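You operate a simulated robot arm through the tools that you are given. There is no shell and no other tool. Be economical: measure what you need, move in short steps, check, and stop when the job is done.

Carry out the task below with a simulated two-armed robot. There is one attempt and no reset: what you move stays moved.

TASK
Pick up the tall white lamp with one hand, pass it to the other hand and put it on the lower shelf of the steel table. Stack the tall grey box that says "SET 35" from the top of the test bench on top of the tall grey box labelled "SET 56". Stack the yellow reader that says "56" from the build bench top on top of the yellow reader labelled "35". Switch the switch of the grey switch panel on. Fetch the yellow sponge and set it on the flat purple panel. Put the clear beaker in the inside of the dark grey sink. Pull the fuse drawer open. Do these in any order. Set down upright: tall white lamp, clear beaker.

It is judged by the outcome, as a careful person would: the job done as asked, and still so three seconds after it is handed in. It fails if anything else is knocked over, pushed out of place, dropped, spilled or broken.

THE ROBOT
Two 7-joint arms with fingered hands on one trunk, on a base that drives. Base frame: it is fixed to the floor where the robot stands at the start and does not move with it; the origin is under the middle of the robot, x ahead of it, y to its left, z up; the surface under the hand at the start is at about z = 860. Lengths are in mm, angles in rad, forces in N, time in s.
The left shoulder is at the start at [70, 145, 1137], the right one opposite. With the tool pointing down near the work surface each hand reaches from about 420 to 800 mm from the robot's upright axis, wherever it stands, measured 20 degrees to its own side. Places, roughly: clear beaker [4500, -5750, 750]; flat purple panel (13x17x2 cm) [4500, -6800, 800]; fuse drawer [1000, 600, 900]; inside of the dark grey sink [4700, -5200, 700]; lower shelf of the steel table [-500, 1800, 200]; switch of the grey switch panel [4600, -3800, 900]; tall grey box [750, 250, 1000]; tall white lamp [500, 0, 1000]; yellow reader [5000, -2750, 750]; yellow sponge (10x7x4 cm) [4500, -5400, 900]. Payload 3.5 kg a hand.
Tool frame (each hand has its own): the origin (TCP) lies between the finger pads and is the grasp point; the fingertips stand 25 mm ahead of it; z points along the fingers, y is the line along which they close. The gripper opens to 88 mm. The gripper's body begins 29 mm behind the TCP. The gripper is a hand of 4 fingers: y runs from the thumb to the fingers, the wrist lies at [-13, -97, -162] in the tool frame, and closing takes about 1.5 s.
Orientation is that of the tool frame in the base frame, as [roll, pitch, yaw] about the fixed x, y, z axes, in that order (R = Rz(yaw) Ry(pitch) Rx(roll)). With the fingers straight down and the wrist toward the robot, the tool's x, y and z point along [0, 1, 0], [1, 0, 0] and [0, 0, -1] of the base frame.

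THE INTERFACE
- The arms move only by the tool drive_tool. It takes "left_rows", "right_rows" or both (then of equal length, played together; a hand with none holds still); each is a list of rows, each an object (a shift or turn left out is 0, a gripper value left out holds the last) with "turn": the turn, a rotation vector about the tool's x, y, z in units of 6 degrees (1.0 is 6 degrees), a list of three; "linear": the shift along the tool's x, y, z in units of 30 mm (1.0 is 30 mm), a list of three. In form: [{"turn": [rx, ry, rz], "linear": [x, y, z]}, ...]. A call has 1 to 8 rows; each row shifts and turns the commanded pose from where the row before left it, along the tool's axes as they then stand. "left_jaw" and "right_jaw" are, for a hand that has rows, the closure, from 0 (fully open) to 1 (shut), set as the call begins (left out, the last holds). A call with a number of a shift or a turn outside -1 to 1 is refused whole. A row lasts 0.2 s, in which the tool goes at most 50 mm and 0.15 rad; a call with a longer step from one row to the next is refused whole, and so is a gripper value outside its range. Where a pose cannot be reached the arm comes as near as it can. A force on the tool above 40 N (or 10 N above the force at the start of the call, whichever is more), or a blocked arm, ends the call early, and 0.2 s more pass. Each finger travels about 45 mm/s and halts on what it meets, pressing with about 21 N; the grip force reading is that of the motor and also rises with nothing between the fingers. The clock runs only during rows and for 0.2 s after the last one: add rows that do not move to give the fingers time. The reply holds the time, the measured pose of the TCP, the force on the tool along the base axes, the opening and the grip force, in the units named above and with some noise, with the torque about the TCP (base axes, N m) and any sound that the robot's microphone picked up.
- Cameras (640 x 400 px; columns grow to the right, rows downward): "scene" is now at [141.1, 15.6, 1452.3]; the picture's right is [0.28, -0.96, 0.00], its down [-0.62, -0.18, -0.76] and it looks along [0.73, 0.21, -0.65] (base axes); focal length 284 px, centre (320, 200). "left" rides on the left gripper at [-64, -83, -98] in its tool frame; the picture's right is [-0.62, -0.37, 0.69], its down [0.71, -0.63, 0.30] and it looks along [0.32, 0.68, 0.65] (tool axes); focal length 265 px, centre (320, 200). "right" rides on the right gripper at [64, -83, -98] in its tool frame; the picture's right is [-0.62, 0.37, -0.69], its down [-0.71, -0.63, 0.30] and it looks along [-0.32, 0.68, 0.65] (tool axes); focal length 265 px, centre (320, 200). There is no depth. A picture from a camera that has moved, and an enlarged one, comes with that camera's place and axes in the base frame and with its lens. The place of the scene camera against the robot may be out by one fixed shift of up to 18 mm in any direction.
- camera(camera): a new picture of that camera. No time passes.
- move_column(by): slides the trunk up (or, below 0, down) by that many mm; the arms and the scene camera ride with it, the base frame stays. It gives what a move gives, with no picture.
- drive_base(legs): drives the robot by 1 to 6 legs, each [ahead, left, turn to the left] in mm, mm and rad, along the robot's own axes; the way and the turn of a leg run together, so that a leg with both is an arc; at most 1500 mm and 3.142 rad a leg. The arms and the cameras ride along, it lands a little off, and it stops where it bumps. It gives what a move gives.
- finger_targets(index, middle, ring, thumb_bend, thumb_turn, hand): sets how far each is bent, from 0 (flat) to 1 (curled in); at 0.3 the hand is open as for a grip, at 0.7 the pads meet at the TCP. One left out holds its place. A second passes; each finger stops where it meets its share of the squeeze, and holds until it gets a number again. A gripper value or a shape takes the hand back. It gives what a move gives, with no picture; readings hold the bend of each and the force on the fingers (four entries, about 0 where the hand has none), thumb and palm. thumb_turn goes from beside the hand (0) to across from the fingers (1), as for a grip.
- preshape(shape, hand): the hand has 4 fingers and takes this shape, open, in about a second: jaw (thumb against the fingers, like two jaws); tri (thumb and two fingers); tip (a fingertip pinch); poke (one finger out to press); point (the index stretched); flat (the hand flat); cup (the hand cupped); fist (a fist). The gripper value then closes the fingers along that shape, each until it touches; the sizes above hold for jaw. It gives what a move gives, with no picture.
- turn_head(pan, tilt): turns the head with the scene camera to pan (to the left, within 1.501 rad either way) and tilt (down, from -0.506 to 1.204), counted from straight ahead of the robot. It gives what a move gives.
- enlarge(camera, box): a new picture of the part [left, top, right, bottom] of that camera's present view, enlarged. No time passes.
- sign_off(): hands the job in; it is judged then, once.

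Go step by step. Nothing tells you exact positions but the pictures and the camera data: compare them with the known pose of the tool, close in by small moves and look again before you grip or let go. The budget is 196 turns and 172 pictures, counting those below and the enlarged ones. Unless the task says otherwise, let go and move clear before handing in, and close with one line.

The tools are called after "Emit:" as name(argument=value, ...) on one line, values as JSON. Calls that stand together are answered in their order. drive_tool: Moves the arms, as the interface text tells. Its arguments: {"type":"object","properties":{"left_rows":{"type":"array","items":{"type":"object","properties":{"turn":{"type":"array","items":{"type":"number"}},"linear":{"type":"array","items":{"type":"number"}}}}},"left_jaw":{"type":"number"},"right_rows":{"type":"array","items":{"type":"object","properties":{"turn":{"type":"array","items":{"type":"number"}},"linear":{"type":"array","items":{"type":"number"}}}}},"right_jaw":{"type":"number"}},"required":[]} The other tools are called the same way: move_column (by) slides the trunk up or down; preshape (shape, hand) gives the hand a shape; finger_targets (index, middle, ring, thumb_bend, thumb_turn, hand) moves the fingers one by one; drive_base (legs) drives the base; turn_head (pan, tilt) turns the head that bears the scene camera; camera (camera) takes a picture; enlarge (camera, box) takes an enlarged picture of a part of a camera's view; sign_off () hands the job in.

At the start:

```text
time_s: 0.0
left_tcp_pos: [484.3, 286.9, 1195.3]
left_ee_rot: [-3.14, 0.0, 1.57]
left_ft_force: [0.3, 0.9, 0.0]
left_moment: [0.01, 0.03, -0.02]
left_grip_width: 87.7
left_gripper_force: 0.1
left_shape: jaw
left_bend: [0.3, 0.3, 0.3, 0.3, 0.98]
left_finger forces: [0.0, 0.0, 0.0, 0.0, 0.0, 0.0]
right_tcp_pos: [547.8, -121.0, 1177.1]
right_ee_rot: [3.141, 0.001, 1.572]
right_ft_force: [-0.4, -0.3, 0.2]
right_moment: [0.02, -0.02, -0.03]
right_grip_width: 87.4
right_gripper_force: 0.0
right_shape: jaw
right_bend: [0.3, 0.3, 0.3, 0.3, 0.98]
right_finger forces: [0.1, 0.1, 0.0, 0.1, 0.0, 0.1]
trunk travel left (down, up): [-700.0, 140.0]
robot x, y, heading: [2.2, 4.3, 0.002]
head pan, tilt: [0.284, 0.703]
```

scene: 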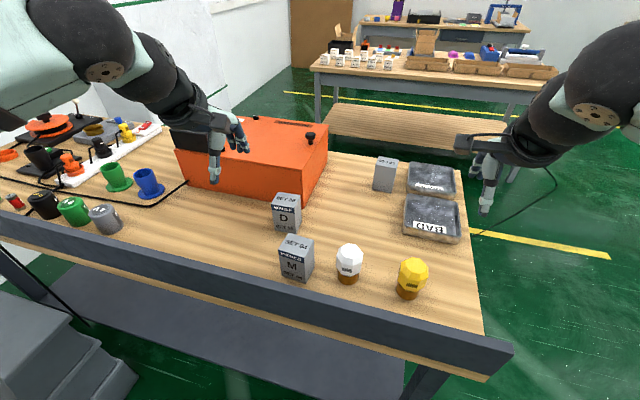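
right: 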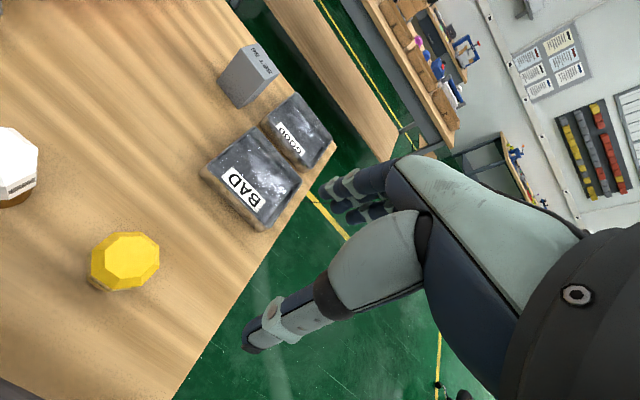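
left: 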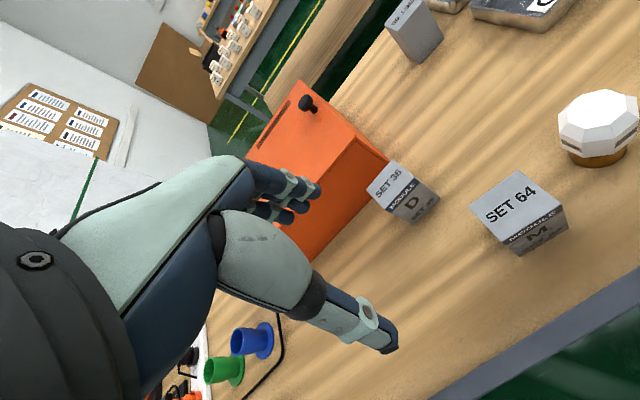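

I see a bench with three grey boxes, a white and a yellow lamp, two trays and an orange case. I'll look closer at the labels.

Emit:
enlarge(camera="scene", box=[250, 140, 490, 310])

Emit:
enlarge(camera="scene", box=[0, 80, 350, 300])

Emit:
enlarge(camera="left", box=[340, 0, 640, 280])

Emit:
enlarge(camera="right", box=[0, 20, 350, 300])

```text
2.35 times, centred on (370, 225) of scene
camera zoom: at [141.1, 15.6, 1452.3], right [0.28, -0.96, 0.0], down [-0.62, -0.18, -0.76], along [0.73, 0.21, -0.65], focal length 668 px, centre (202, 141)
```

zoom: 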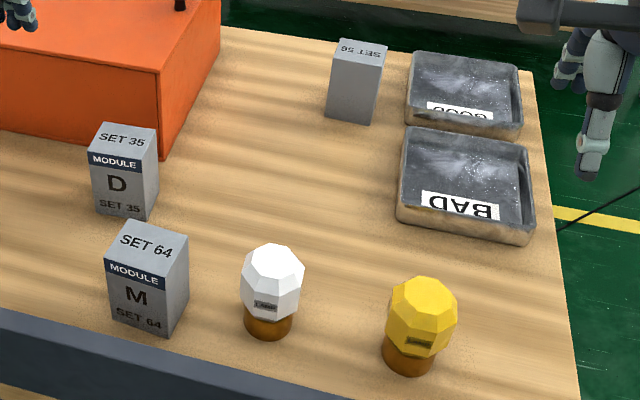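

```text
1.82 times, centred on (175, 190) of scene
camera zoom: at [141.1, 15.6, 1452.3], right [0.28, -0.96, 0.0], down [-0.62, -0.18, -0.76], along [0.73, 0.21, -0.65], focal length 516 px, centre (584, 218)
```

zoom: 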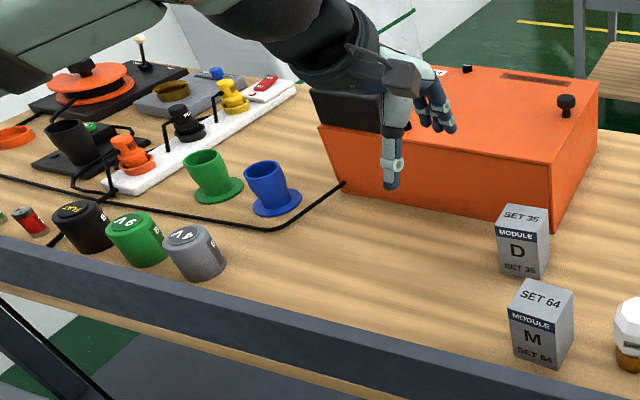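

```text
1.43 times, centred on (490, 140) of left
camera zoom: at [401.8, 224.6, 1294.2], right [-0.37, -0.62, -0.69], down [-0.63, 0.71, -0.3], along [0.68, 0.32, -0.65], focal length 379 px, centre (77, 286)
```

zoom: 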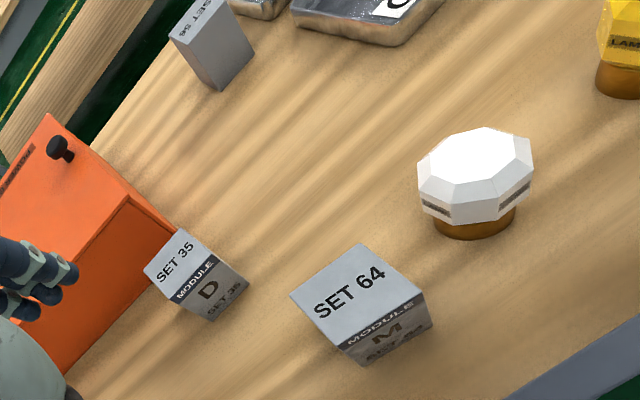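

```text
1.43 times, centred on (175, 160) of right
camera zoom: at [464.9, -56.5, 1275.6], right [0.37, -0.62, 0.69], down [-0.63, -0.71, -0.3], along [0.68, -0.32, -0.65], focal length 379 px, centre (527, 257)
```

zoom: 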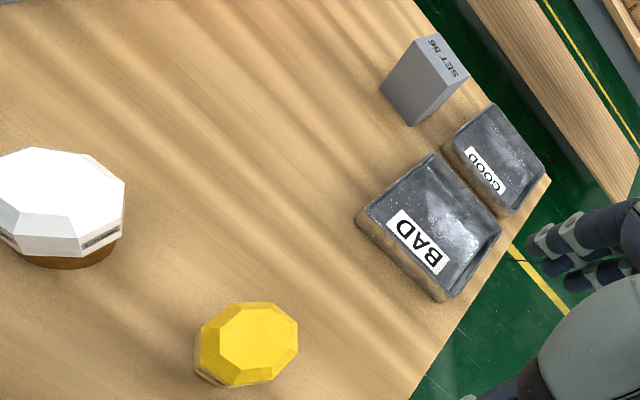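

Bench: SET 35 is about (652,270), SET 56 about (925,15) and the white lamp about (550,62). Now I'll look for the fuse drawer to the left.

Emit:
turn_head(pan=0.75, tilt=0.5)

Emit:
camera(camera="scene")

```text
time_s: 0.9
left_tcp_pos: [484.4, 288.0, 1195.6]
left_ee_rot: [-3.141, -0.001, 1.572]
left_ft_force: [0.4, 0.2, -1.1]
left_moment: [0.01, 0.0, -0.01]
left_grip_width: 87.7
left_gripper_force: 0.1
left_shape: jaw
left_bend: [0.3, 0.3, 0.3, 0.3, 0.98]
left_finger forces: [0.1, 0.0, 0.1, 0.0, 0.0, 0.0]
right_tcp_pos: [547.0, -122.2, 1176.5]
right_ee_rot: [3.141, -0.002, 1.571]
right_ft_force: [0.2, -0.6, -0.5]
right_moment: [0.02, -0.01, 0.0]
right_grip_width: 87.4
right_gripper_force: 0.1
right_shape: jaw
right_bend: [0.3, 0.3, 0.3, 0.3, 0.98]
right_finger forces: [0.0, 0.0, 0.1, 0.0, 0.0, 0.0]
trunk travel left (down, up): [-700.0, 140.0]
robot x, y, heading: [3.7, 3.2, 0.003]
head pan, tilt: [0.75, 0.499]
```

```text
164 pictures are left
camera scene: at [126.4, 53.8, 1470.4], right [0.68, -0.73, 0.0], down [-0.35, -0.33, -0.88], along [0.64, 0.6, -0.48], focal length 284 px, centre (320, 200)
```

scene: 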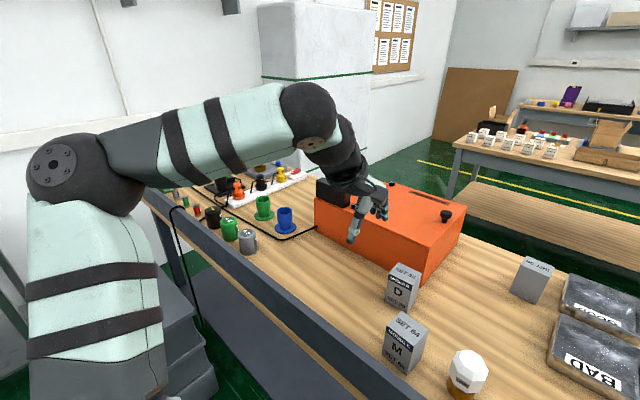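

The left hand hides part of the orange case. I'll zoom in and also move the left hand back a bit.

Emit:
enlarge(camera="scene", box=[180, 140, 500, 300])

Emit:
enlarge(camera="left", box=[200, 60, 400, 200])

Emit:
drive_tool(left_rows=[{"linear": [-1, 0, 0]}, {"linear": [-1, 0, 0]}, {"linear": [-1, 0, 0]}, {"linear": [-1, 0, 0]}, {"linear": [-1, 0, 0]}])

Emit:
camera(camera="scene")

Emit:
camera(camera="left")

```text
2.00 times, centred on (340, 220) of scene
camera zoom: at [126.4, 53.8, 1470.4], right [0.68, -0.73, 0.0], down [-0.35, -0.33, -0.88], along [0.64, 0.6, -0.48], focal length 568 px, centre (280, 160)
```

zoom: 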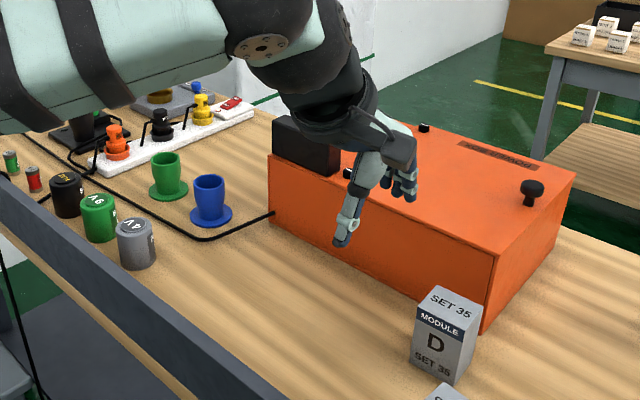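

```text
2.86 times, centred on (300, 130) of left
camera zoom: at [401.8, 224.5, 1294.2], right [-0.37, -0.62, -0.69], down [-0.63, 0.71, -0.3], along [0.68, 0.32, -0.65], focal length 758 px, centre (377, 400)
```

zoom: 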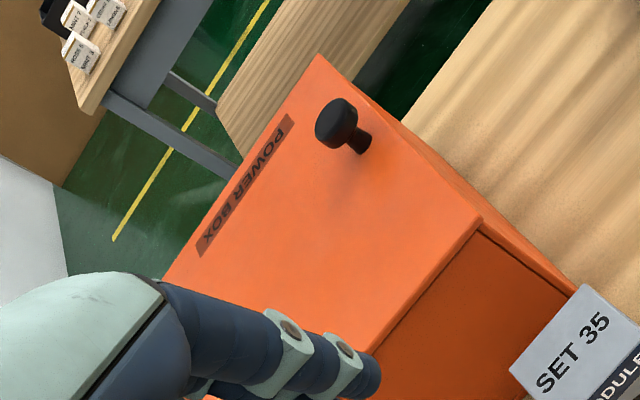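

```text
time_s: 2.1
left_tcp_pos: [485.0, 136.3, 1196.0]
left_ee_rot: [3.14, 0.001, 1.57]
left_ft_force: [-0.2, -0.3, 0.3]
left_moment: [-0.01, 0.01, -0.03]
left_grip_width: 87.5
left_gripper_force: 0.1
left_shape: jaw
left_bend: [0.3, 0.3, 0.3, 0.3, 0.98]
left_finger forces: [0.0, 0.1, 0.1, 0.1, 0.0, 0.1]
right_tcp_pos: [546.3, -123.3, 1178.1]
right_ee_rot: [-3.141, -0.001, 1.57]
right_ft_force: [-0.2, -0.7, 0.4]
right_moment: [-0.01, 0.02, -0.03]
right_grip_width: 87.4
right_gripper_force: 0.1
right_shape: jaw
right_bend: [0.3, 0.3, 0.3, 0.3, 0.98]
right_finger forces: [0.0, 0.0, 0.1, 0.0, 0.0, 0.0]
trunk travel left (down, up): [-700.0, 140.0]
robot x, y, heading: [0.1, 3.0, 0.002]
head pan, tilt: [0.75, 0.499]
```

```text
161 pictures are left
camera scene: at [126.3, 51.9, 1470.5], right [0.68, -0.73, 0.0], down [-0.35, -0.33, -0.88], along [0.64, 0.6, -0.48], focal length 284 px, centre (320, 200)
```

scene: 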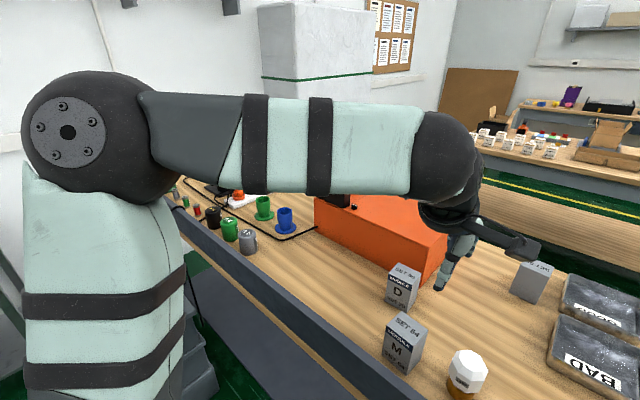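

```text
160 pictures are left
camera left: at [401.3, 72.4, 1293.5], right [-0.37, -0.62, -0.69], down [-0.63, 0.71, -0.3], along [0.68, 0.33, -0.65], focal length 265 px, centre (320, 200)
```

left: 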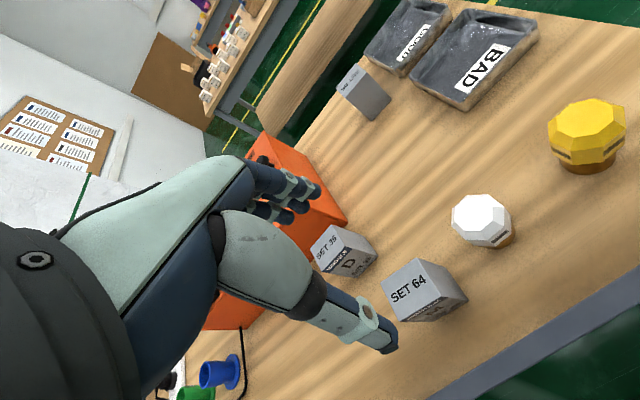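

Nothing drawer-like is visible from here; it is probably on a hidden face. I'll take SET 35 with the left hand first and move over it.

Emit:
drive_tool(left_rows=[{"linear": [0.75, 0.93, 0]}, {"linear": [0.75, 0.93, 0]}, {"linear": [0.75, 0.93, 0]}, {"linear": [0.75, 0.93, 0]}, {"linear": [0.75, 0.93, 0]}, {"linear": [0.75, 0.93, 0]}, {"linear": [0, 0, 1]}, {"linear": [0, 0, 1]}])

Emit:
drive_tool(left_rows=[{"linear": [0, 0, 1]}, {"linear": [0, 0, 1]}, {"linear": [0, 0, 0.8]}])

Emit:
camera(camera="left")

Emit:
turn_head(pan=0.3, tilt=0.75)

Emit:
camera(camera="scene")

```text
time_s: 3.9
left_tcp_pos: [651.5, 272.0, 1133.7]
left_ee_rot: [-3.141, 0.001, 1.57]
left_ft_force: [0.0, -0.6, 0.1]
left_moment: [-0.02, -0.05, 0.02]
left_grip_width: 87.7
left_gripper_force: 0.1
left_shape: jaw
left_bend: [0.3, 0.3, 0.3, 0.3, 0.98]
left_finger forces: [0.0, 0.1, 0.0, 0.0, 0.0, 0.0]
right_tcp_pos: [547.4, -122.0, 1176.2]
right_ee_rot: [-3.141, 0.001, 1.57]
right_ft_force: [-0.2, -0.9, 1.2]
right_moment: [-0.03, 0.0, 0.0]
right_grip_width: 87.6
right_gripper_force: 0.1
right_shape: jaw
right_bend: [0.3, 0.3, 0.3, 0.3, 0.98]
right_finger forces: [0.0, 0.0, 0.0, 0.0, 0.0, 0.0]
trunk travel left (down, up): [-700.0, 140.0]
robot x, y, heading: [0.2, -1.5, -0.0]
head pan, tilt: [0.75, 0.499]
```

```text
time_s: 4.7
left_tcp_pos: [652.4, 272.7, 1050.9]
left_ee_rot: [3.141, -0.001, 1.57]
left_ft_force: [-0.4, 0.7, -0.5]
left_moment: [0.03, 0.06, 0.01]
left_grip_width: 87.8
left_gripper_force: 0.1
left_shape: jaw
left_bend: [0.3, 0.3, 0.3, 0.3, 0.98]
left_finger forces: [0.1, 0.0, 0.0, 0.1, 0.1, 0.1]
right_tcp_pos: [547.5, -121.4, 1177.0]
right_ee_rot: [3.141, -0.001, 1.57]
right_ft_force: [0.3, 0.2, -0.6]
right_moment: [0.0, 0.02, 0.02]
right_grip_width: 87.4
right_gripper_force: 0.1
right_shape: jaw
right_bend: [0.3, 0.3, 0.3, 0.3, 0.98]
right_finger forces: [0.0, 0.0, 0.0, 0.0, 0.0, 0.1]
trunk travel left (down, up): [-700.0, 140.0]
robot x, y, heading: [-2.5, 1.6, -0.002]
head pan, tilt: [0.75, 0.499]
```

```text
159 pictures are left
camera left: at [569.7, 210.7, 1149.1], right [-0.37, -0.62, -0.69], down [-0.63, 0.71, -0.3], along [0.68, 0.32, -0.65], focal length 265 px, centre (320, 200)
```

left: 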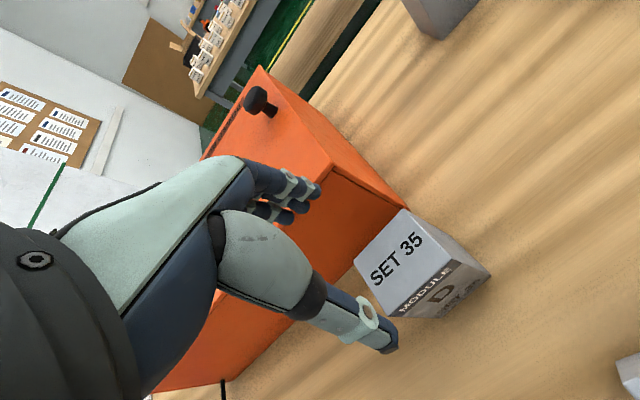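

```text
time_s: 5.6
left_tcp_pos: [652.5, 274.1, 1050.6]
left_ee_rot: [3.141, 0.001, 1.571]
left_ft_force: [-0.5, 0.4, 0.3]
left_moment: [0.0, 0.02, -0.01]
left_grip_width: 87.9
left_gripper_force: 0.2
left_shape: jaw
left_bend: [0.3, 0.3, 0.3, 0.3, 0.98]
left_finger forces: [0.1, 0.1, 0.0, 0.0, 0.1, 0.0]
right_tcp_pos: [547.6, -121.7, 1177.1]
right_ee_rot: [3.141, -0.001, 1.571]
right_ft_force: [0.2, 0.3, -1.0]
right_moment: [-0.04, 0.0, 0.03]
right_grip_width: 87.6
right_gripper_force: 0.1
right_shape: jaw
right_bend: [0.3, 0.3, 0.3, 0.3, 0.98]
right_finger forces: [0.0, 0.0, 0.1, 0.0, 0.0, 0.0]
trunk travel left (down, up): [-700.0, 140.0]
robot x, y, heading: [-1.5, -0.6, 0.001]
head pan, tilt: [0.3, 0.75]
```

```text
158 pictures are left
camera scene: at [138.9, 16.5, 1448.5], right [0.3, -0.95, 0.0], down [-0.65, -0.2, -0.73], along [0.7, 0.22, -0.68], focal length 284 px, centre (320, 200)
```

scene: 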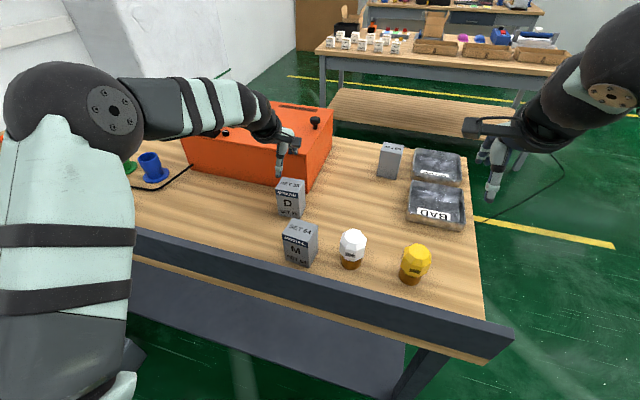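

SET 35's top is centred at about (657,273) with its top at z≈961. I'll descend to z≈938 and close.

Emit:
drive_tool(left_rows=[{"linear": [0, 0.15, 0.8]}, {"linear": [0, 0, 0.8]}, {"linear": [0, 0, 0.8]}, {"linear": [0, 0, 0.7]}, {"linear": [0, 0, 0.6]}])

Emit:
camera(camera="left")

Emit:
enlarge(camera="scene", box=[200, 80, 440, 280])

```text
time_s: 6.8
left_tcp_pos: [656.4, 272.1, 939.1]
left_ee_rot: [3.14, 0.001, 1.571]
left_ft_force: [1.5, -0.8, 1.6]
left_moment: [-0.01, -0.02, 0.01]
left_grip_width: 88.0
left_gripper_force: 0.0
left_shape: jaw
left_bend: [0.3, 0.3, 0.3, 0.3, 0.98]
left_finger forces: [1.4, 0.1, 0.0, 0.0, 0.0, 0.1]
right_tcp_pos: [547.9, -122.0, 1177.4]
right_ee_rot: [-3.141, 0.0, 1.571]
right_ft_force: [-0.1, 0.1, 0.1]
right_moment: [0.0, -0.03, -0.02]
right_grip_width: 87.9
right_gripper_force: 0.1
right_shape: jaw
right_bend: [0.3, 0.3, 0.3, 0.3, 0.98]
right_finger forces: [0.1, 0.0, 0.0, 0.0, 0.0, 0.1]
trunk travel left (down, up): [-700.0, 140.0]
robot x, y, heading: [-1.5, 0.2, -0.002]
head pan, tilt: [0.3, 0.75]
```

```text
157 pictures are left
camera left: at [574.2, 209.4, 1037.1], right [-0.37, -0.62, -0.69], down [-0.63, 0.71, -0.31], along [0.68, 0.32, -0.65], focal length 265 px, centre (320, 200)
```

left: 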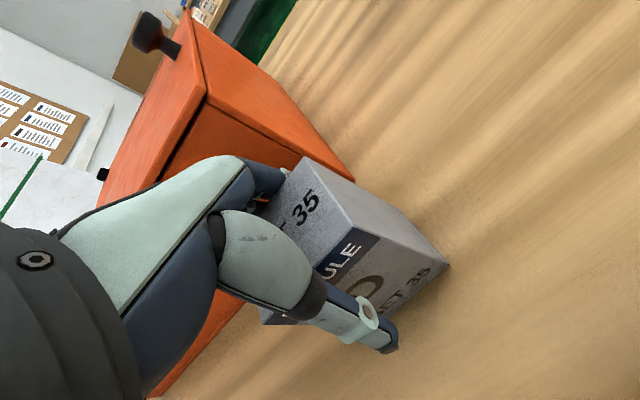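

```text
2.00 times, centred on (320, 180) of scene
camera zoom: at [139.4, 16.3, 1448.5], right [0.3, -0.96, 0.0], down [-0.65, -0.2, -0.73], along [0.7, 0.22, -0.68], focal length 568 px, centre (320, 240)
```

zoom: 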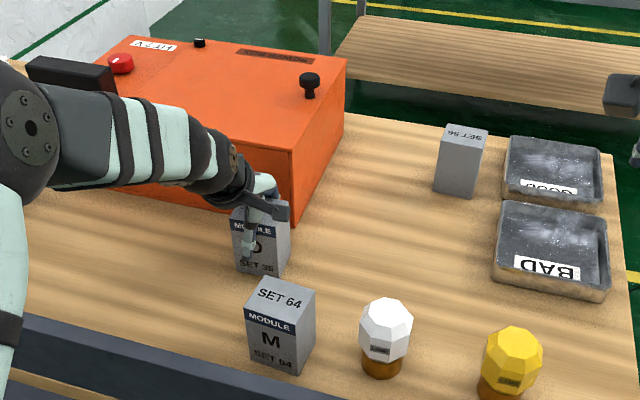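

The box is between the fingers; closing and lifting.

Emit:
drive_tool(left_jaw=1, left_rows=[{}, {}, {}, {}, {}, {}, {}, {}])

Emit:
drive_tool(left_rows=[{"linear": [0, 0, -0.5]}, {"linear": [0, 0, -1]}, {"linear": [0, 0, -1]}, {"linear": [0, 0, -1]}, {"linear": [0, 0, -1]}, {"linear": [0, 0, -1]}])

Emit:
camera(camera="scene")

Emit:
camera(camera="left")

```text
time_s: 8.6
left_tcp_pos: [656.3, 272.7, 939.4]
left_ee_rot: [3.142, 0.001, 1.571]
left_ft_force: [-0.8, -0.5, 3.1]
left_moment: [-0.02, 0.26, 0.02]
left_grip_width: 56.9
left_gripper_force: 20.8
left_shape: jaw
left_bend: [0.41, 0.42, 0.38, 0.67, 1.0]
left_finger forces: [14.4, 6.1, 0.1, 0.1, 20.7, 0.0]
right_tcp_pos: [547.1, -122.8, 1179.1]
right_ee_rot: [3.141, 0.001, 1.571]
right_ft_force: [0.1, 0.1, -0.6]
right_moment: [0.01, -0.01, 0.02]
right_grip_width: 87.6
right_gripper_force: 0.1
right_shape: jaw
right_bend: [0.3, 0.3, 0.3, 0.3, 0.98]
right_finger forces: [0.0, 0.1, 0.0, 0.0, 0.1, 0.0]
trunk travel left (down, up): [-700.0, 140.0]
robot x, y, heading: [1.2, 2.1, -0.004]
head pan, tilt: [0.3, 0.75]
```

```text
time_s: 10.0
left_tcp_pos: [658.4, 273.0, 1105.5]
left_ee_rot: [-3.141, 0.0, 1.57]
left_ft_force: [-0.5, -1.2, -2.8]
left_moment: [-0.03, 0.02, 0.0]
left_grip_width: 56.3
left_gripper_force: 21.1
left_shape: jaw
left_bend: [0.41, 0.42, 0.37, 0.67, 1.0]
left_finger forces: [13.3, 7.4, 0.4, 0.0, 20.6, 0.1]
right_tcp_pos: [546.9, -122.4, 1177.0]
right_ee_rot: [-3.142, 0.0, 1.572]
right_ft_force: [-0.5, -0.1, 0.4]
right_moment: [-0.01, 0.01, 0.0]
right_grip_width: 87.8
right_gripper_force: 0.1
right_shape: jaw
right_bend: [0.3, 0.3, 0.3, 0.3, 0.98]
right_finger forces: [0.1, 0.0, 0.0, 0.0, 0.1, 0.1]
trunk travel left (down, up): [-700.0, 140.0]
robot x, y, heading: [-1.6, 2.5, 0.001]
head pan, tilt: [0.3, 0.75]
```

```text
155 pictures are left
camera scene: at [138.7, 16.2, 1448.5], right [0.3, -0.96, 0.0], down [-0.65, -0.2, -0.73], along [0.7, 0.22, -0.68], focal length 284 px, centre (320, 200)
```

scene: 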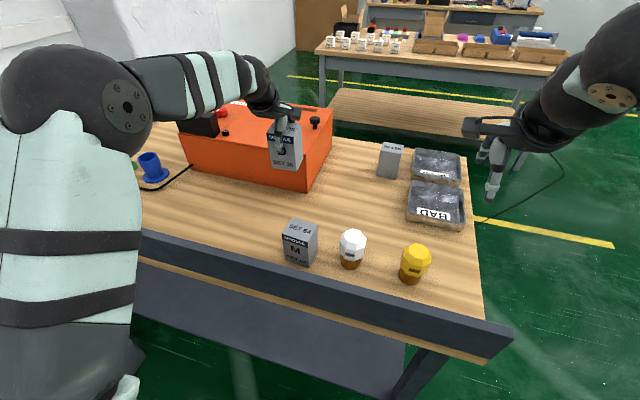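

```text
154 pictures are left
camera left: at [575.3, 209.7, 1204.1], right [-0.37, -0.62, -0.69], down [-0.63, 0.71, -0.3], along [0.68, 0.32, -0.65], focal length 265 px, centre (320, 200)
```

left: 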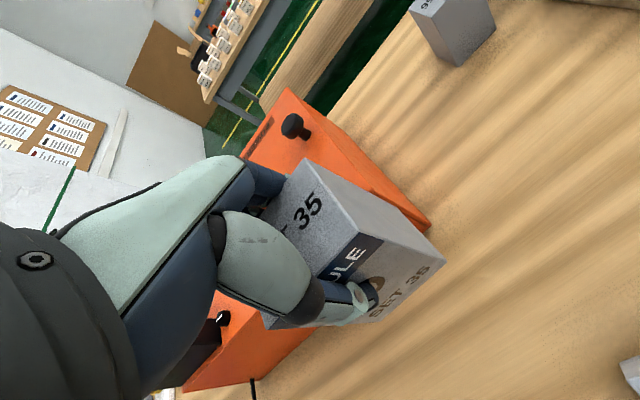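

SET 35 is held. I'll raise it and drive around to the right end of the bench to face SET 56.

Emit:
drive_tool(left_rows=[{"linear": [0, -0.5, -1]}, {"linear": [0, -1, -1]}, {"linear": [0, -1, -1]}, {"linear": [0, -1, 0]}])

Emit:
drive_base(legs=[[-350, 0, 0], [0, -950, 0]])

Emit:
turn_head(pan=0.3, tilt=0.5)

Emit:
camera(camera="scene")

```text
time_s: 11.0
left_tcp_pos: [549.4, 273.3, 1198.3]
left_ee_rot: [3.139, 0.0, 1.571]
left_ft_force: [-1.1, 0.6, -2.1]
left_moment: [0.0, -0.01, -0.05]
left_grip_width: 56.5
left_gripper_force: 20.9
left_shape: jaw
left_bend: [0.41, 0.42, 0.37, 0.67, 1.0]
left_finger forces: [13.1, 7.5, 0.5, 0.0, 20.4, 0.0]
right_tcp_pos: [547.5, -121.6, 1178.3]
right_ee_rot: [3.139, -0.001, 1.571]
right_ft_force: [0.2, -0.2, 0.0]
right_moment: [0.04, -0.01, -0.01]
right_grip_width: 87.6
right_gripper_force: 0.0
right_shape: jaw
right_bend: [0.3, 0.3, 0.3, 0.3, 0.98]
right_finger forces: [0.0, 0.0, 0.1, 0.1, 0.0, 0.0]
trunk travel left (down, up): [-700.0, 140.0]
robot x, y, heading: [0.4, -0.4, -0.001]
head pan, tilt: [0.3, 0.75]
```

```text
time_s: 16.2
left_tcp_pos: [209.5, -346.3, 1194.0]
left_ee_rot: [-3.138, 0.004, 1.568]
left_ft_force: [-1.0, 0.0, -1.6]
left_moment: [-0.01, -0.01, 0.0]
left_grip_width: 56.7
left_gripper_force: 21.5
left_shape: jaw
left_bend: [0.41, 0.42, 0.37, 0.67, 1.0]
left_finger forces: [13.1, 7.5, 0.5, 0.1, 20.5, 0.0]
right_tcp_pos: [202.8, -741.4, 1177.5]
right_ee_rot: [3.141, 0.003, 1.567]
right_ft_force: [0.0, -0.1, 0.3]
right_moment: [-0.02, 0.03, 0.03]
right_grip_width: 87.6
right_gripper_force: 0.1
right_shape: jaw
right_bend: [0.3, 0.3, 0.3, 0.3, 0.98]
right_finger forces: [0.1, 0.0, 0.0, 0.0, 0.0, 0.1]
trunk travel left (down, up): [-700.0, 140.0]
robot x, y, heading: [-344.5, -619.6, -0.005]
head pan, tilt: [0.3, 0.75]
stopped in leg 2: the robot was blocked; the commanded pose is now the measured one
```

```text
time_s: 16.9
left_tcp_pos: [208.7, -353.2, 1198.5]
left_ee_rot: [-3.137, -0.002, 1.567]
left_ft_force: [0.0, 0.5, -1.6]
left_moment: [-0.05, 0.01, -0.01]
left_grip_width: 56.7
left_gripper_force: 20.9
left_shape: jaw
left_bend: [0.41, 0.42, 0.37, 0.67, 1.0]
left_finger forces: [13.1, 7.6, 0.4, 0.0, 20.6, 0.0]
right_tcp_pos: [201.6, -748.5, 1176.6]
right_ee_rot: [-3.141, -0.002, 1.566]
right_ft_force: [-0.2, -0.2, 0.8]
right_moment: [0.0, 0.01, 0.0]
right_grip_width: 87.6
right_gripper_force: 0.0
right_shape: jaw
right_bend: [0.3, 0.3, 0.3, 0.3, 0.98]
right_finger forces: [0.1, 0.1, 0.0, 0.0, 0.0, 0.0]
trunk travel left (down, up): [-700.0, 140.0]
robot x, y, heading: [-344.3, -622.0, -0.006]
head pan, tilt: [0.3, 0.499]
```

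```text
153 pictures are left
camera scene: at [-198.1, -606.4, 1470.4], right [0.29, -0.96, 0.0], down [-0.46, -0.14, -0.88], along [0.84, 0.25, -0.48], focal length 284 px, centre (320, 200)
```

scene: 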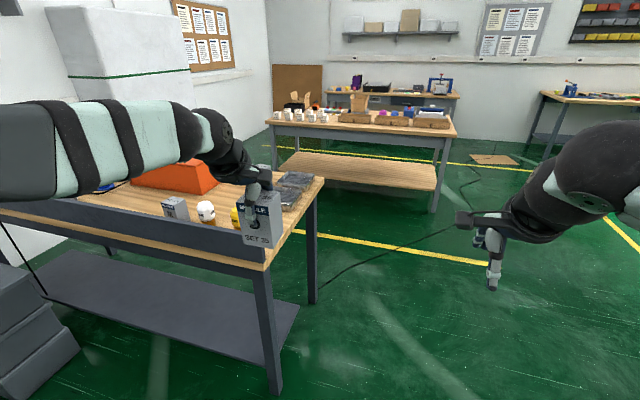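

The base was blocked on its right side. I'll look to the right and down.

Emit:
turn_head(pan=-1.3, tilt=0.8)

Emit:
camera(camera="scene")

Emit:
turn_head(pan=-1.0, tilt=0.2)

Emit:
camera(camera="scene")

```text
time_s: 18.6
left_tcp_pos: [209.5, -349.6, 1196.0]
left_ee_rot: [-3.14, 0.003, 1.567]
left_ft_force: [-0.5, 0.8, -1.3]
left_moment: [0.0, 0.04, 0.01]
left_grip_width: 56.4
left_gripper_force: 20.7
left_shape: jaw
left_bend: [0.41, 0.42, 0.37, 0.67, 1.0]
left_finger forces: [13.2, 7.6, 0.5, 0.0, 20.5, 0.0]
right_tcp_pos: [201.4, -745.9, 1177.4]
right_ee_rot: [-3.142, 0.001, 1.568]
right_ft_force: [0.1, 0.7, -0.1]
right_moment: [-0.01, 0.01, -0.02]
right_grip_width: 87.6
right_gripper_force: 0.1
right_shape: jaw
right_bend: [0.3, 0.3, 0.3, 0.3, 0.98]
right_finger forces: [0.0, 0.0, 0.1, 0.1, 0.0, 0.1]
trunk travel left (down, up): [-700.0, 140.0]
robot x, y, heading: [-340.0, -621.5, -0.003]
head pan, tilt: [-1.3, 0.799]
```

```text
152 pictures are left
camera scene: at [-263.8, -707.1, 1444.5], right [-0.97, -0.26, 0.0], down [-0.19, 0.69, -0.7], along [0.18, -0.67, -0.72], focal length 284 px, centre (320, 200)
```

scene: 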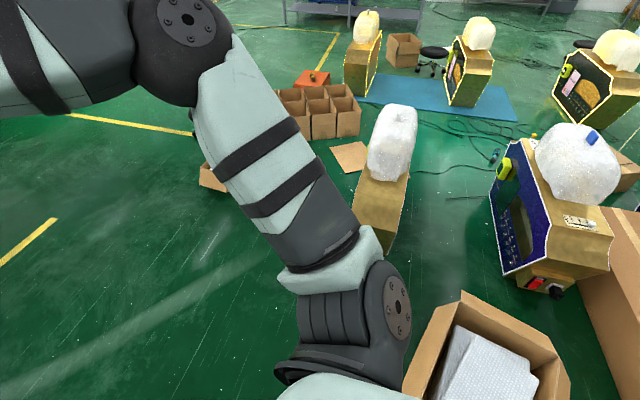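

```text
time_s: 19.6
left_tcp_pos: [208.2, -350.6, 1195.9]
left_ee_rot: [-3.138, 0.005, 1.567]
left_ft_force: [-0.6, 0.0, -2.5]
left_moment: [0.0, 0.0, -0.01]
left_grip_width: 56.5
left_gripper_force: 21.0
left_shape: jaw
left_bend: [0.41, 0.42, 0.37, 0.67, 1.0]
left_finger forces: [13.2, 7.5, 0.4, 0.0, 20.5, 0.1]
right_tcp_pos: [201.0, -745.6, 1177.9]
right_ee_rot: [3.141, 0.0, 1.567]
right_ft_force: [-0.2, 0.4, 0.5]
right_moment: [0.01, 0.02, -0.02]
right_grip_width: 87.4
right_gripper_force: 0.0
right_shape: jaw
right_bend: [0.3, 0.3, 0.3, 0.3, 0.98]
right_finger forces: [0.1, 0.1, 0.0, 0.0, 0.1, 0.0]
trunk travel left (down, up): [-700.0, 140.0]
robot x, y, heading: [-348.0, -624.4, -0.005]
head pan, tilt: [-1.0, 0.201]
```

```text
151 pictures are left
camera scene: at [-235.2, -707.9, 1498.0], right [-0.85, -0.53, 0.0], down [-0.11, 0.17, -0.98], along [0.52, -0.83, -0.2], focal length 284 px, centre (320, 200)
```

scene: 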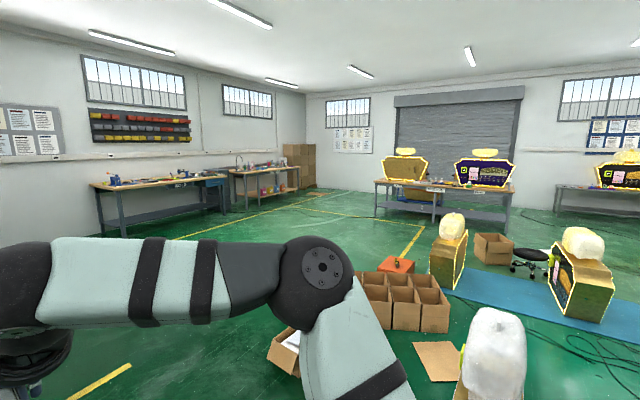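

A cardboard box stands at the rear right. I'll check just beside the base.

Emit:
turn_head(pan=-1.5, tilt=1.2)

Emit:
camera(camera="scene")

Emit:
turn_head(pan=-0.6, tilt=1.0)

Emit:
camera(camera="scene")

```text
time_s: 20.9
left_tcp_pos: [208.4, -350.6, 1197.3]
left_ee_rot: [-3.138, 0.001, 1.567]
left_ft_force: [-0.2, 0.2, -2.2]
left_moment: [-0.02, -0.01, -0.01]
left_grip_width: 56.5
left_gripper_force: 21.4
left_shape: jaw
left_bend: [0.41, 0.42, 0.37, 0.67, 1.0]
left_finger forces: [13.1, 7.5, 0.4, 0.0, 20.4, 0.0]
right_tcp_pos: [202.8, -745.5, 1177.3]
right_ee_rot: [3.141, 0.003, 1.568]
right_ft_force: [0.6, 0.1, -0.3]
right_moment: [0.02, 0.01, 0.02]
right_grip_width: 87.7
right_gripper_force: 0.0
right_shape: jaw
right_bend: [0.3, 0.3, 0.3, 0.3, 0.98]
right_finger forces: [0.0, 0.0, 0.0, 0.0, 0.0, 0.0]
trunk travel left (down, up): [-700.0, 140.0]
robot x, y, heading: [-344.3, -621.5, -0.016]
head pan, tilt: [-1.499, 1.201]
```

```text
150 pictures are left
camera scene: at [-281.3, -685.0, 1416.8], right [-1.0, -0.07, 0.0], down [-0.06, 0.93, -0.36], along [0.02, -0.36, -0.93], focal length 284 px, centre (320, 200)
```

scene: 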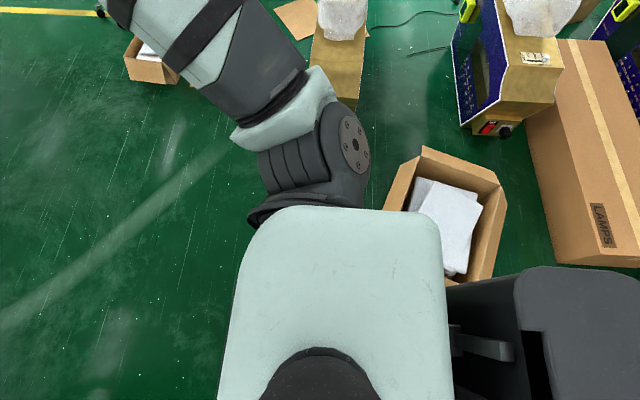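

```text
time_s: 22.1
left_tcp_pos: [207.6, -349.4, 1197.1]
left_ee_rot: [-3.14, 0.002, 1.567]
left_ft_force: [0.0, 0.5, -1.3]
left_moment: [0.0, -0.02, 0.0]
left_grip_width: 56.7
left_gripper_force: 21.2
left_shape: jaw
left_bend: [0.41, 0.42, 0.37, 0.67, 1.0]
left_finger forces: [13.1, 7.6, 0.3, 0.0, 20.5, 0.0]
right_tcp_pos: [201.1, -745.0, 1179.3]
right_ee_rot: [3.14, 0.002, 1.566]
right_ft_force: [0.6, 0.4, -0.4]
right_moment: [0.01, 0.01, 0.0]
right_grip_width: 87.7
right_gripper_force: 0.0
right_shape: jaw
right_bend: [0.3, 0.3, 0.3, 0.3, 0.98]
right_finger forces: [0.0, 0.0, 0.1, 0.0, 0.0, 0.0]
trunk travel left (down, up): [-700.0, 140.0]
robot x, y, heading: [-346.6, -619.5, -0.007]
head pan, tilt: [-0.6, 1.0]
```

```text
149 pictures are left
camera scene: at [-227.8, -669.0, 1429.3], right [-0.57, -0.82, 0.0], down [-0.69, 0.48, -0.54], along [0.44, -0.31, -0.84], focal length 284 px, centre (320, 200)
```

scene: 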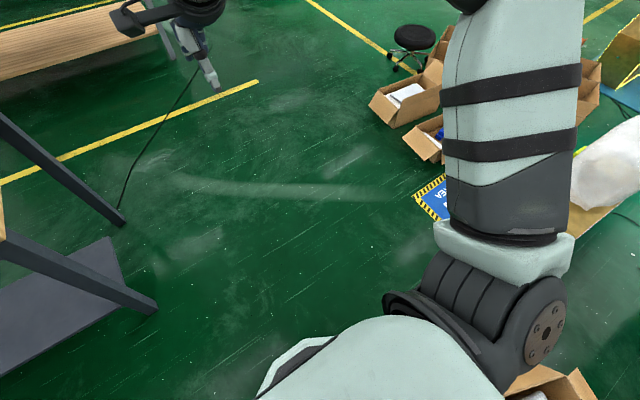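

The floor ahead is clear and the block was the box behind on the right. I'll drive forward past the bench end, then turn to face it.

Emit:
drive_base(legs=[[0, 20, 0], [400, 0, 0], [1070, -320, 0], [0, 0, 1.5708]])

Emit:
turn_head(pan=0.2, tilt=0.7)

Emit:
camera(camera="scene")

```text
time_s: 34.2
left_tcp_pos: [825.8, -381.5, 1195.9]
left_ee_rot: [-3.14, 0.002, -3.091]
left_ft_force: [0.3, -0.3, -2.2]
left_moment: [0.0, 0.0, 0.01]
left_grip_width: 56.3
left_gripper_force: 21.4
left_shape: jaw
left_bend: [0.42, 0.42, 0.37, 0.67, 1.0]
left_finger forces: [12.5, 7.8, 0.5, 0.1, 19.9, 0.0]
right_tcp_pos: [1222.6, -368.1, 1177.4]
right_ee_rot: [3.141, 0.002, -3.095]
right_ft_force: [-0.2, 0.0, -0.2]
right_moment: [0.05, 0.02, 0.01]
right_grip_width: 87.6
right_gripper_force: 0.0
right_shape: jaw
right_bend: [0.3, 0.3, 0.3, 0.3, 0.98]
right_finger forces: [0.1, 0.1, 0.0, 0.1, 0.1, 0.0]
trunk travel left (down, up): [-700.0, 140.0]
robot x, y, heading: [1128.3, -916.5, 1.618]
head pan, tilt: [-0.6, 1.0]
```

```text
time_s: 35.3
left_tcp_pos: [826.1, -381.3, 1196.4]
left_ee_rot: [-3.139, 0.003, -3.093]
left_ft_force: [0.2, 0.0, -2.0]
left_moment: [-0.01, 0.03, 0.0]
left_grip_width: 56.1
left_gripper_force: 20.7
left_shape: jaw
left_bend: [0.42, 0.42, 0.37, 0.67, 1.0]
left_finger forces: [12.5, 7.6, 0.4, 0.0, 19.9, 0.0]
right_tcp_pos: [1221.7, -368.3, 1177.7]
right_ee_rot: [3.141, 0.002, -3.095]
right_ft_force: [0.0, 0.3, -0.1]
right_moment: [-0.01, 0.0, 0.02]
right_grip_width: 87.9
right_gripper_force: 0.1
right_shape: jaw
right_bend: [0.3, 0.3, 0.3, 0.3, 0.98]
right_finger forces: [0.0, 0.0, 0.1, 0.0, 0.1, 0.1]
trunk travel left (down, up): [-700.0, 140.0]
robot x, y, heading: [1130.6, -919.5, 1.62]
head pan, tilt: [0.201, 0.7]
```

```text
148 pictures are left
camera scene: at [1112.3, -794.9, 1452.6], right [0.97, 0.24, 0.0], down [0.16, -0.63, -0.76], along [-0.19, 0.74, -0.64], focal length 284 px, centre (320, 200)
```

scene: 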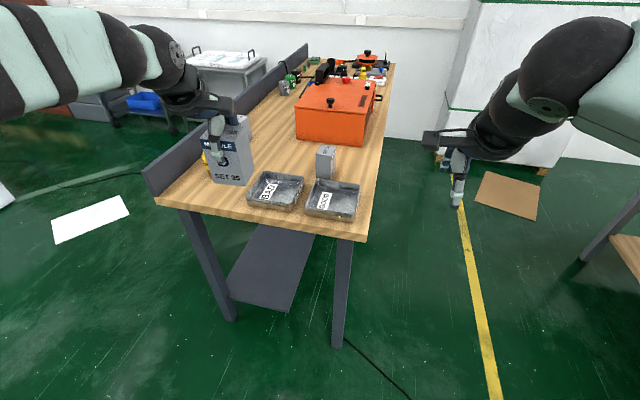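

Facing the bench end. I'll close in to about y = -640.

Emit:
drive_base(legs=[[0, 0, -0.049], [285, 0, 0]])

Emit:
camera(camera="scene")

Emit:
camera(camera="left")

Emit:
camera(camera="right")

```text
time_s: 37.7
left_tcp_pos: [855.1, -81.3, 1197.1]
left_ee_rot: [-3.141, 0.001, -3.141]
left_ft_force: [-0.6, -0.2, -1.6]
left_moment: [0.03, -0.02, -0.01]
left_grip_width: 56.2
left_gripper_force: 21.3
left_shape: jaw
left_bend: [0.42, 0.42, 0.37, 0.67, 1.0]
left_finger forces: [12.4, 7.6, 0.4, 0.0, 19.9, 0.0]
right_tcp_pos: [1250.3, -86.6, 1178.9]
right_ee_rot: [3.14, 0.001, -3.141]
right_ft_force: [-0.2, -0.8, 0.1]
right_moment: [-0.01, -0.01, -0.04]
right_grip_width: 87.9
right_gripper_force: 0.0
right_shape: jaw
right_bend: [0.3, 0.3, 0.3, 0.3, 0.98]
right_finger forces: [0.0, 0.0, 0.0, 0.0, 0.1, 0.0]
trunk travel left (down, up): [-700.0, 140.0]
robot x, y, heading: [1126.8, -632.0, 1.567]
head pan, tilt: [0.201, 0.7]
```

```text
147 pictures are left
camera scene: at [1120.0, -508.4, 1452.9], right [0.98, 0.2, 0.0], down [0.13, -0.63, -0.77], along [-0.15, 0.75, -0.64], focal length 284 px, centre (320, 200)
```

scene: 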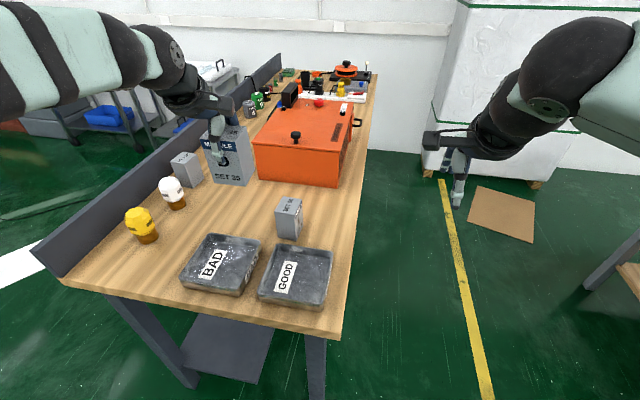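

```text
146 pictures are left
camera left: at [918.5, -163.2, 1295.7], right [0.62, -0.37, -0.69], down [-0.71, -0.63, -0.31], along [-0.32, 0.68, -0.65], focal length 265 px, centre (320, 200)
```

left: 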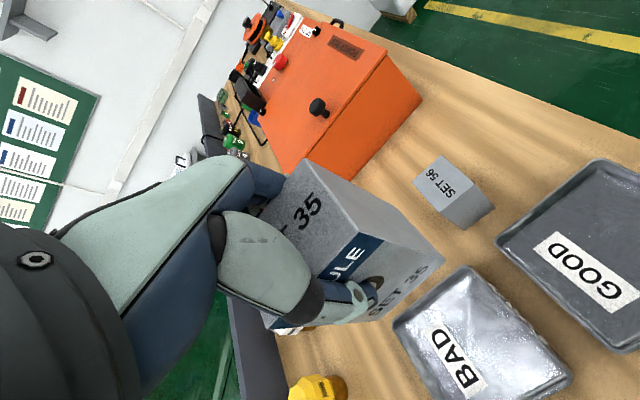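

```text
145 pictures are left
camera right: at [1185.9, -168.8, 1276.3], right [0.62, 0.37, 0.69], down [0.71, -0.63, -0.3], along [0.33, 0.68, -0.65], focal length 265 px, centre (320, 200)
```

right: 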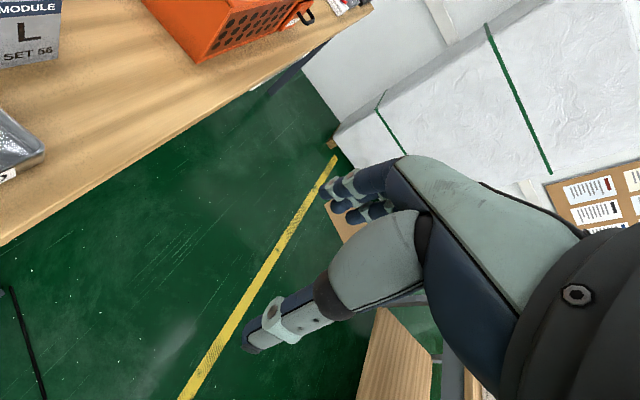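

The orange case's far face has a grille and a black handle, so that is the fuse drawer. Now I'll measure SET 56.

Emit:
enlarge(camera="left", box=[390, 130, 520, 250])

Emit:
enlarge(camera="scene", box=[180, 110, 360, 260])

Emit:
enlarge(camera="right", box=[0, 0, 320, 110])

```text
3.33 times, centred on (455, 190) of left
camera zoom: at [918.5, -163.2, 1295.7], right [0.62, -0.37, -0.69], down [-0.71, -0.63, -0.31], along [-0.32, 0.68, -0.65], focal length 885 px, centre (-130, 233)
```

zoom: 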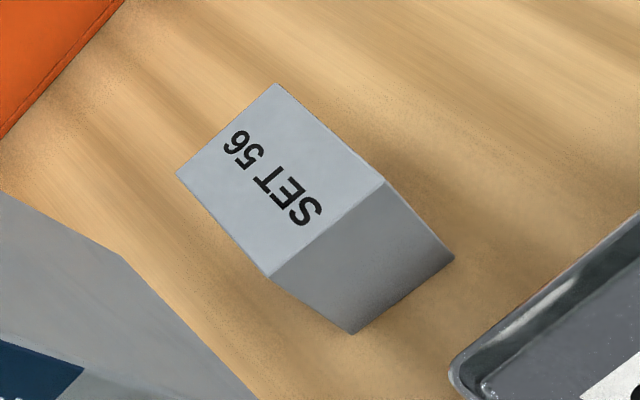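

```text
2.67 times, centred on (270, 185) of scene
camera zoom: at [1120.0, -508.4, 1452.9], right [0.98, 0.2, 0.0], down [0.13, -0.63, -0.77], along [-0.15, 0.75, -0.64], focal length 757 px, centre (453, 240)
```

zoom: 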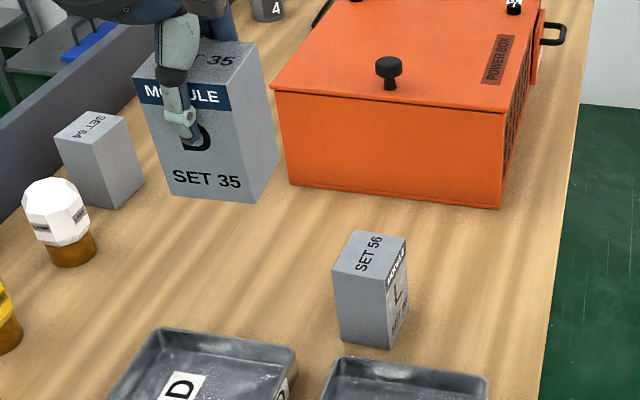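

```text
2.00 times, centred on (160, 55) of right
camera zoom: at [1185.9, -168.8, 1276.3], right [0.62, 0.37, 0.69], down [0.71, -0.63, -0.3], along [0.33, 0.68, -0.65], focal length 531 px, centre (640, 490)
```

zoom: 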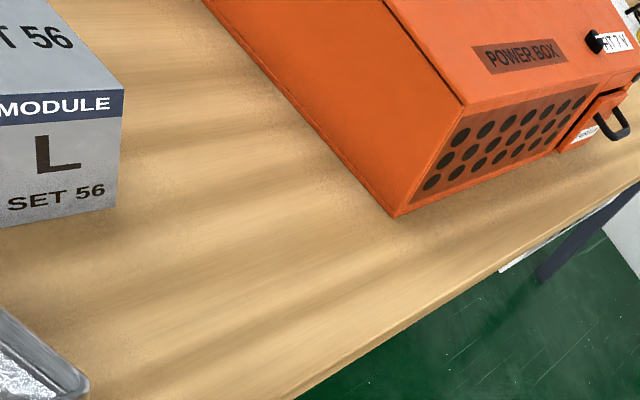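

SET 56's top is centred at about (921,32). I'll bring the held box over it, staying above, and then check.

Emit:
drive_tool(left_rows=[{"linear": [-0.55, 0.95, 0]}, {"linear": [-0.55, 0.95, 0]}, {"linear": [-0.55, 0.95, 0]}, {"linear": [-0.55, 0.95, 0]}, {"linear": [0, 0, 1]}, {"linear": [0, 0, 1]}, {"linear": [0, 0, 1]}, {"linear": [0, 0, 0.9]}])

Emit:
camera(camera="left")

Emit:
camera(camera="right")

Emit:
enlarge(camera="scene", box=[180, 90, 400, 260])

```text
time_s: 39.5
left_tcp_pos: [921.2, 36.3, 1078.4]
left_ee_rot: [-3.14, 0.002, -3.14]
left_ft_force: [0.3, -0.1, -2.3]
left_moment: [0.03, 0.02, 0.02]
left_grip_width: 56.3
left_gripper_force: 21.1
left_shape: jaw
left_bend: [0.42, 0.41, 0.37, 0.67, 1.0]
left_finger forces: [12.0, 7.6, 0.4, 0.1, 19.9, 0.0]
right_tcp_pos: [1249.3, -85.1, 1178.1]
right_ee_rot: [-3.142, 0.002, 3.14]
right_ft_force: [0.3, 0.6, -0.1]
right_moment: [0.02, 0.0, -0.02]
right_grip_width: 87.7
right_gripper_force: 0.1
right_shape: jaw
right_bend: [0.3, 0.3, 0.3, 0.3, 0.98]
right_finger forces: [0.0, 0.0, 0.0, 0.1, 0.0, 0.0]
trunk travel left (down, up): [-700.0, 140.0]
robot x, y, heading: [1126.4, -626.6, 1.567]
head pan, tilt: [0.201, 0.7]
```

```text
141 pictures are left
camera left: at [985.8, -45.6, 1176.6], right [0.62, -0.37, -0.69], down [-0.71, -0.63, -0.3], along [-0.32, 0.68, -0.66], focal length 265 px, centre (320, 200)
```

left: 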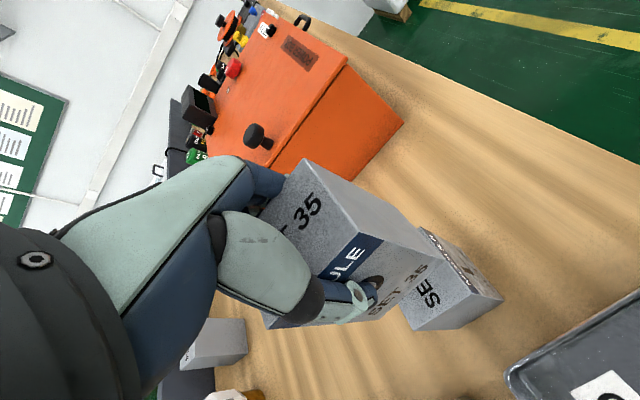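

```text
140 pictures are left
camera right: at [1185.6, -166.8, 1275.5], right [0.62, 0.37, 0.69], down [0.71, -0.63, -0.3], along [0.33, 0.68, -0.65], focal length 265 px, centre (320, 200)
```

right: 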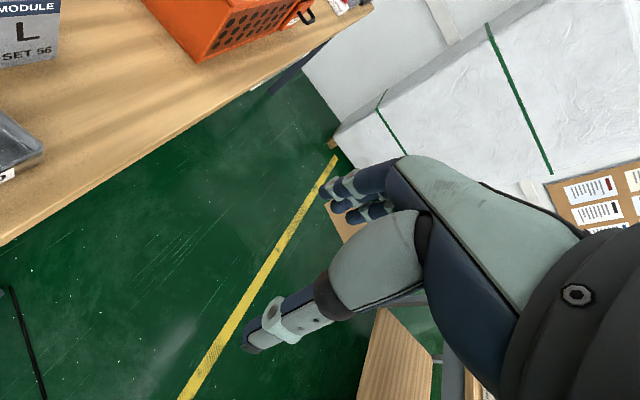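

```text
2.35 times, centred on (290, 175) of scene
camera zoom: at [1119.6, -506.1, 1452.6], right [0.98, 0.2, 0.0], down [0.13, -0.63, -0.76], along [-0.15, 0.75, -0.64], focal length 668 px, centre (391, 259)
```

zoom: 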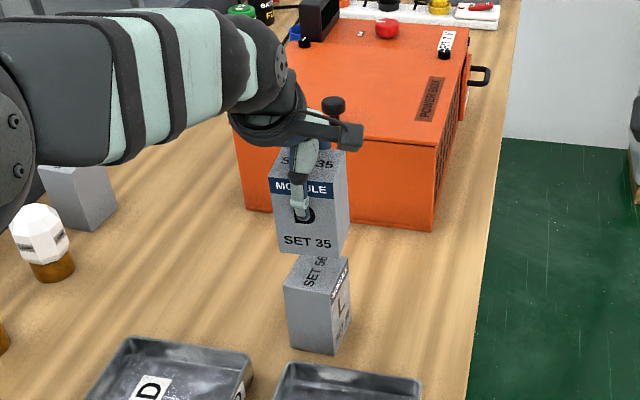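

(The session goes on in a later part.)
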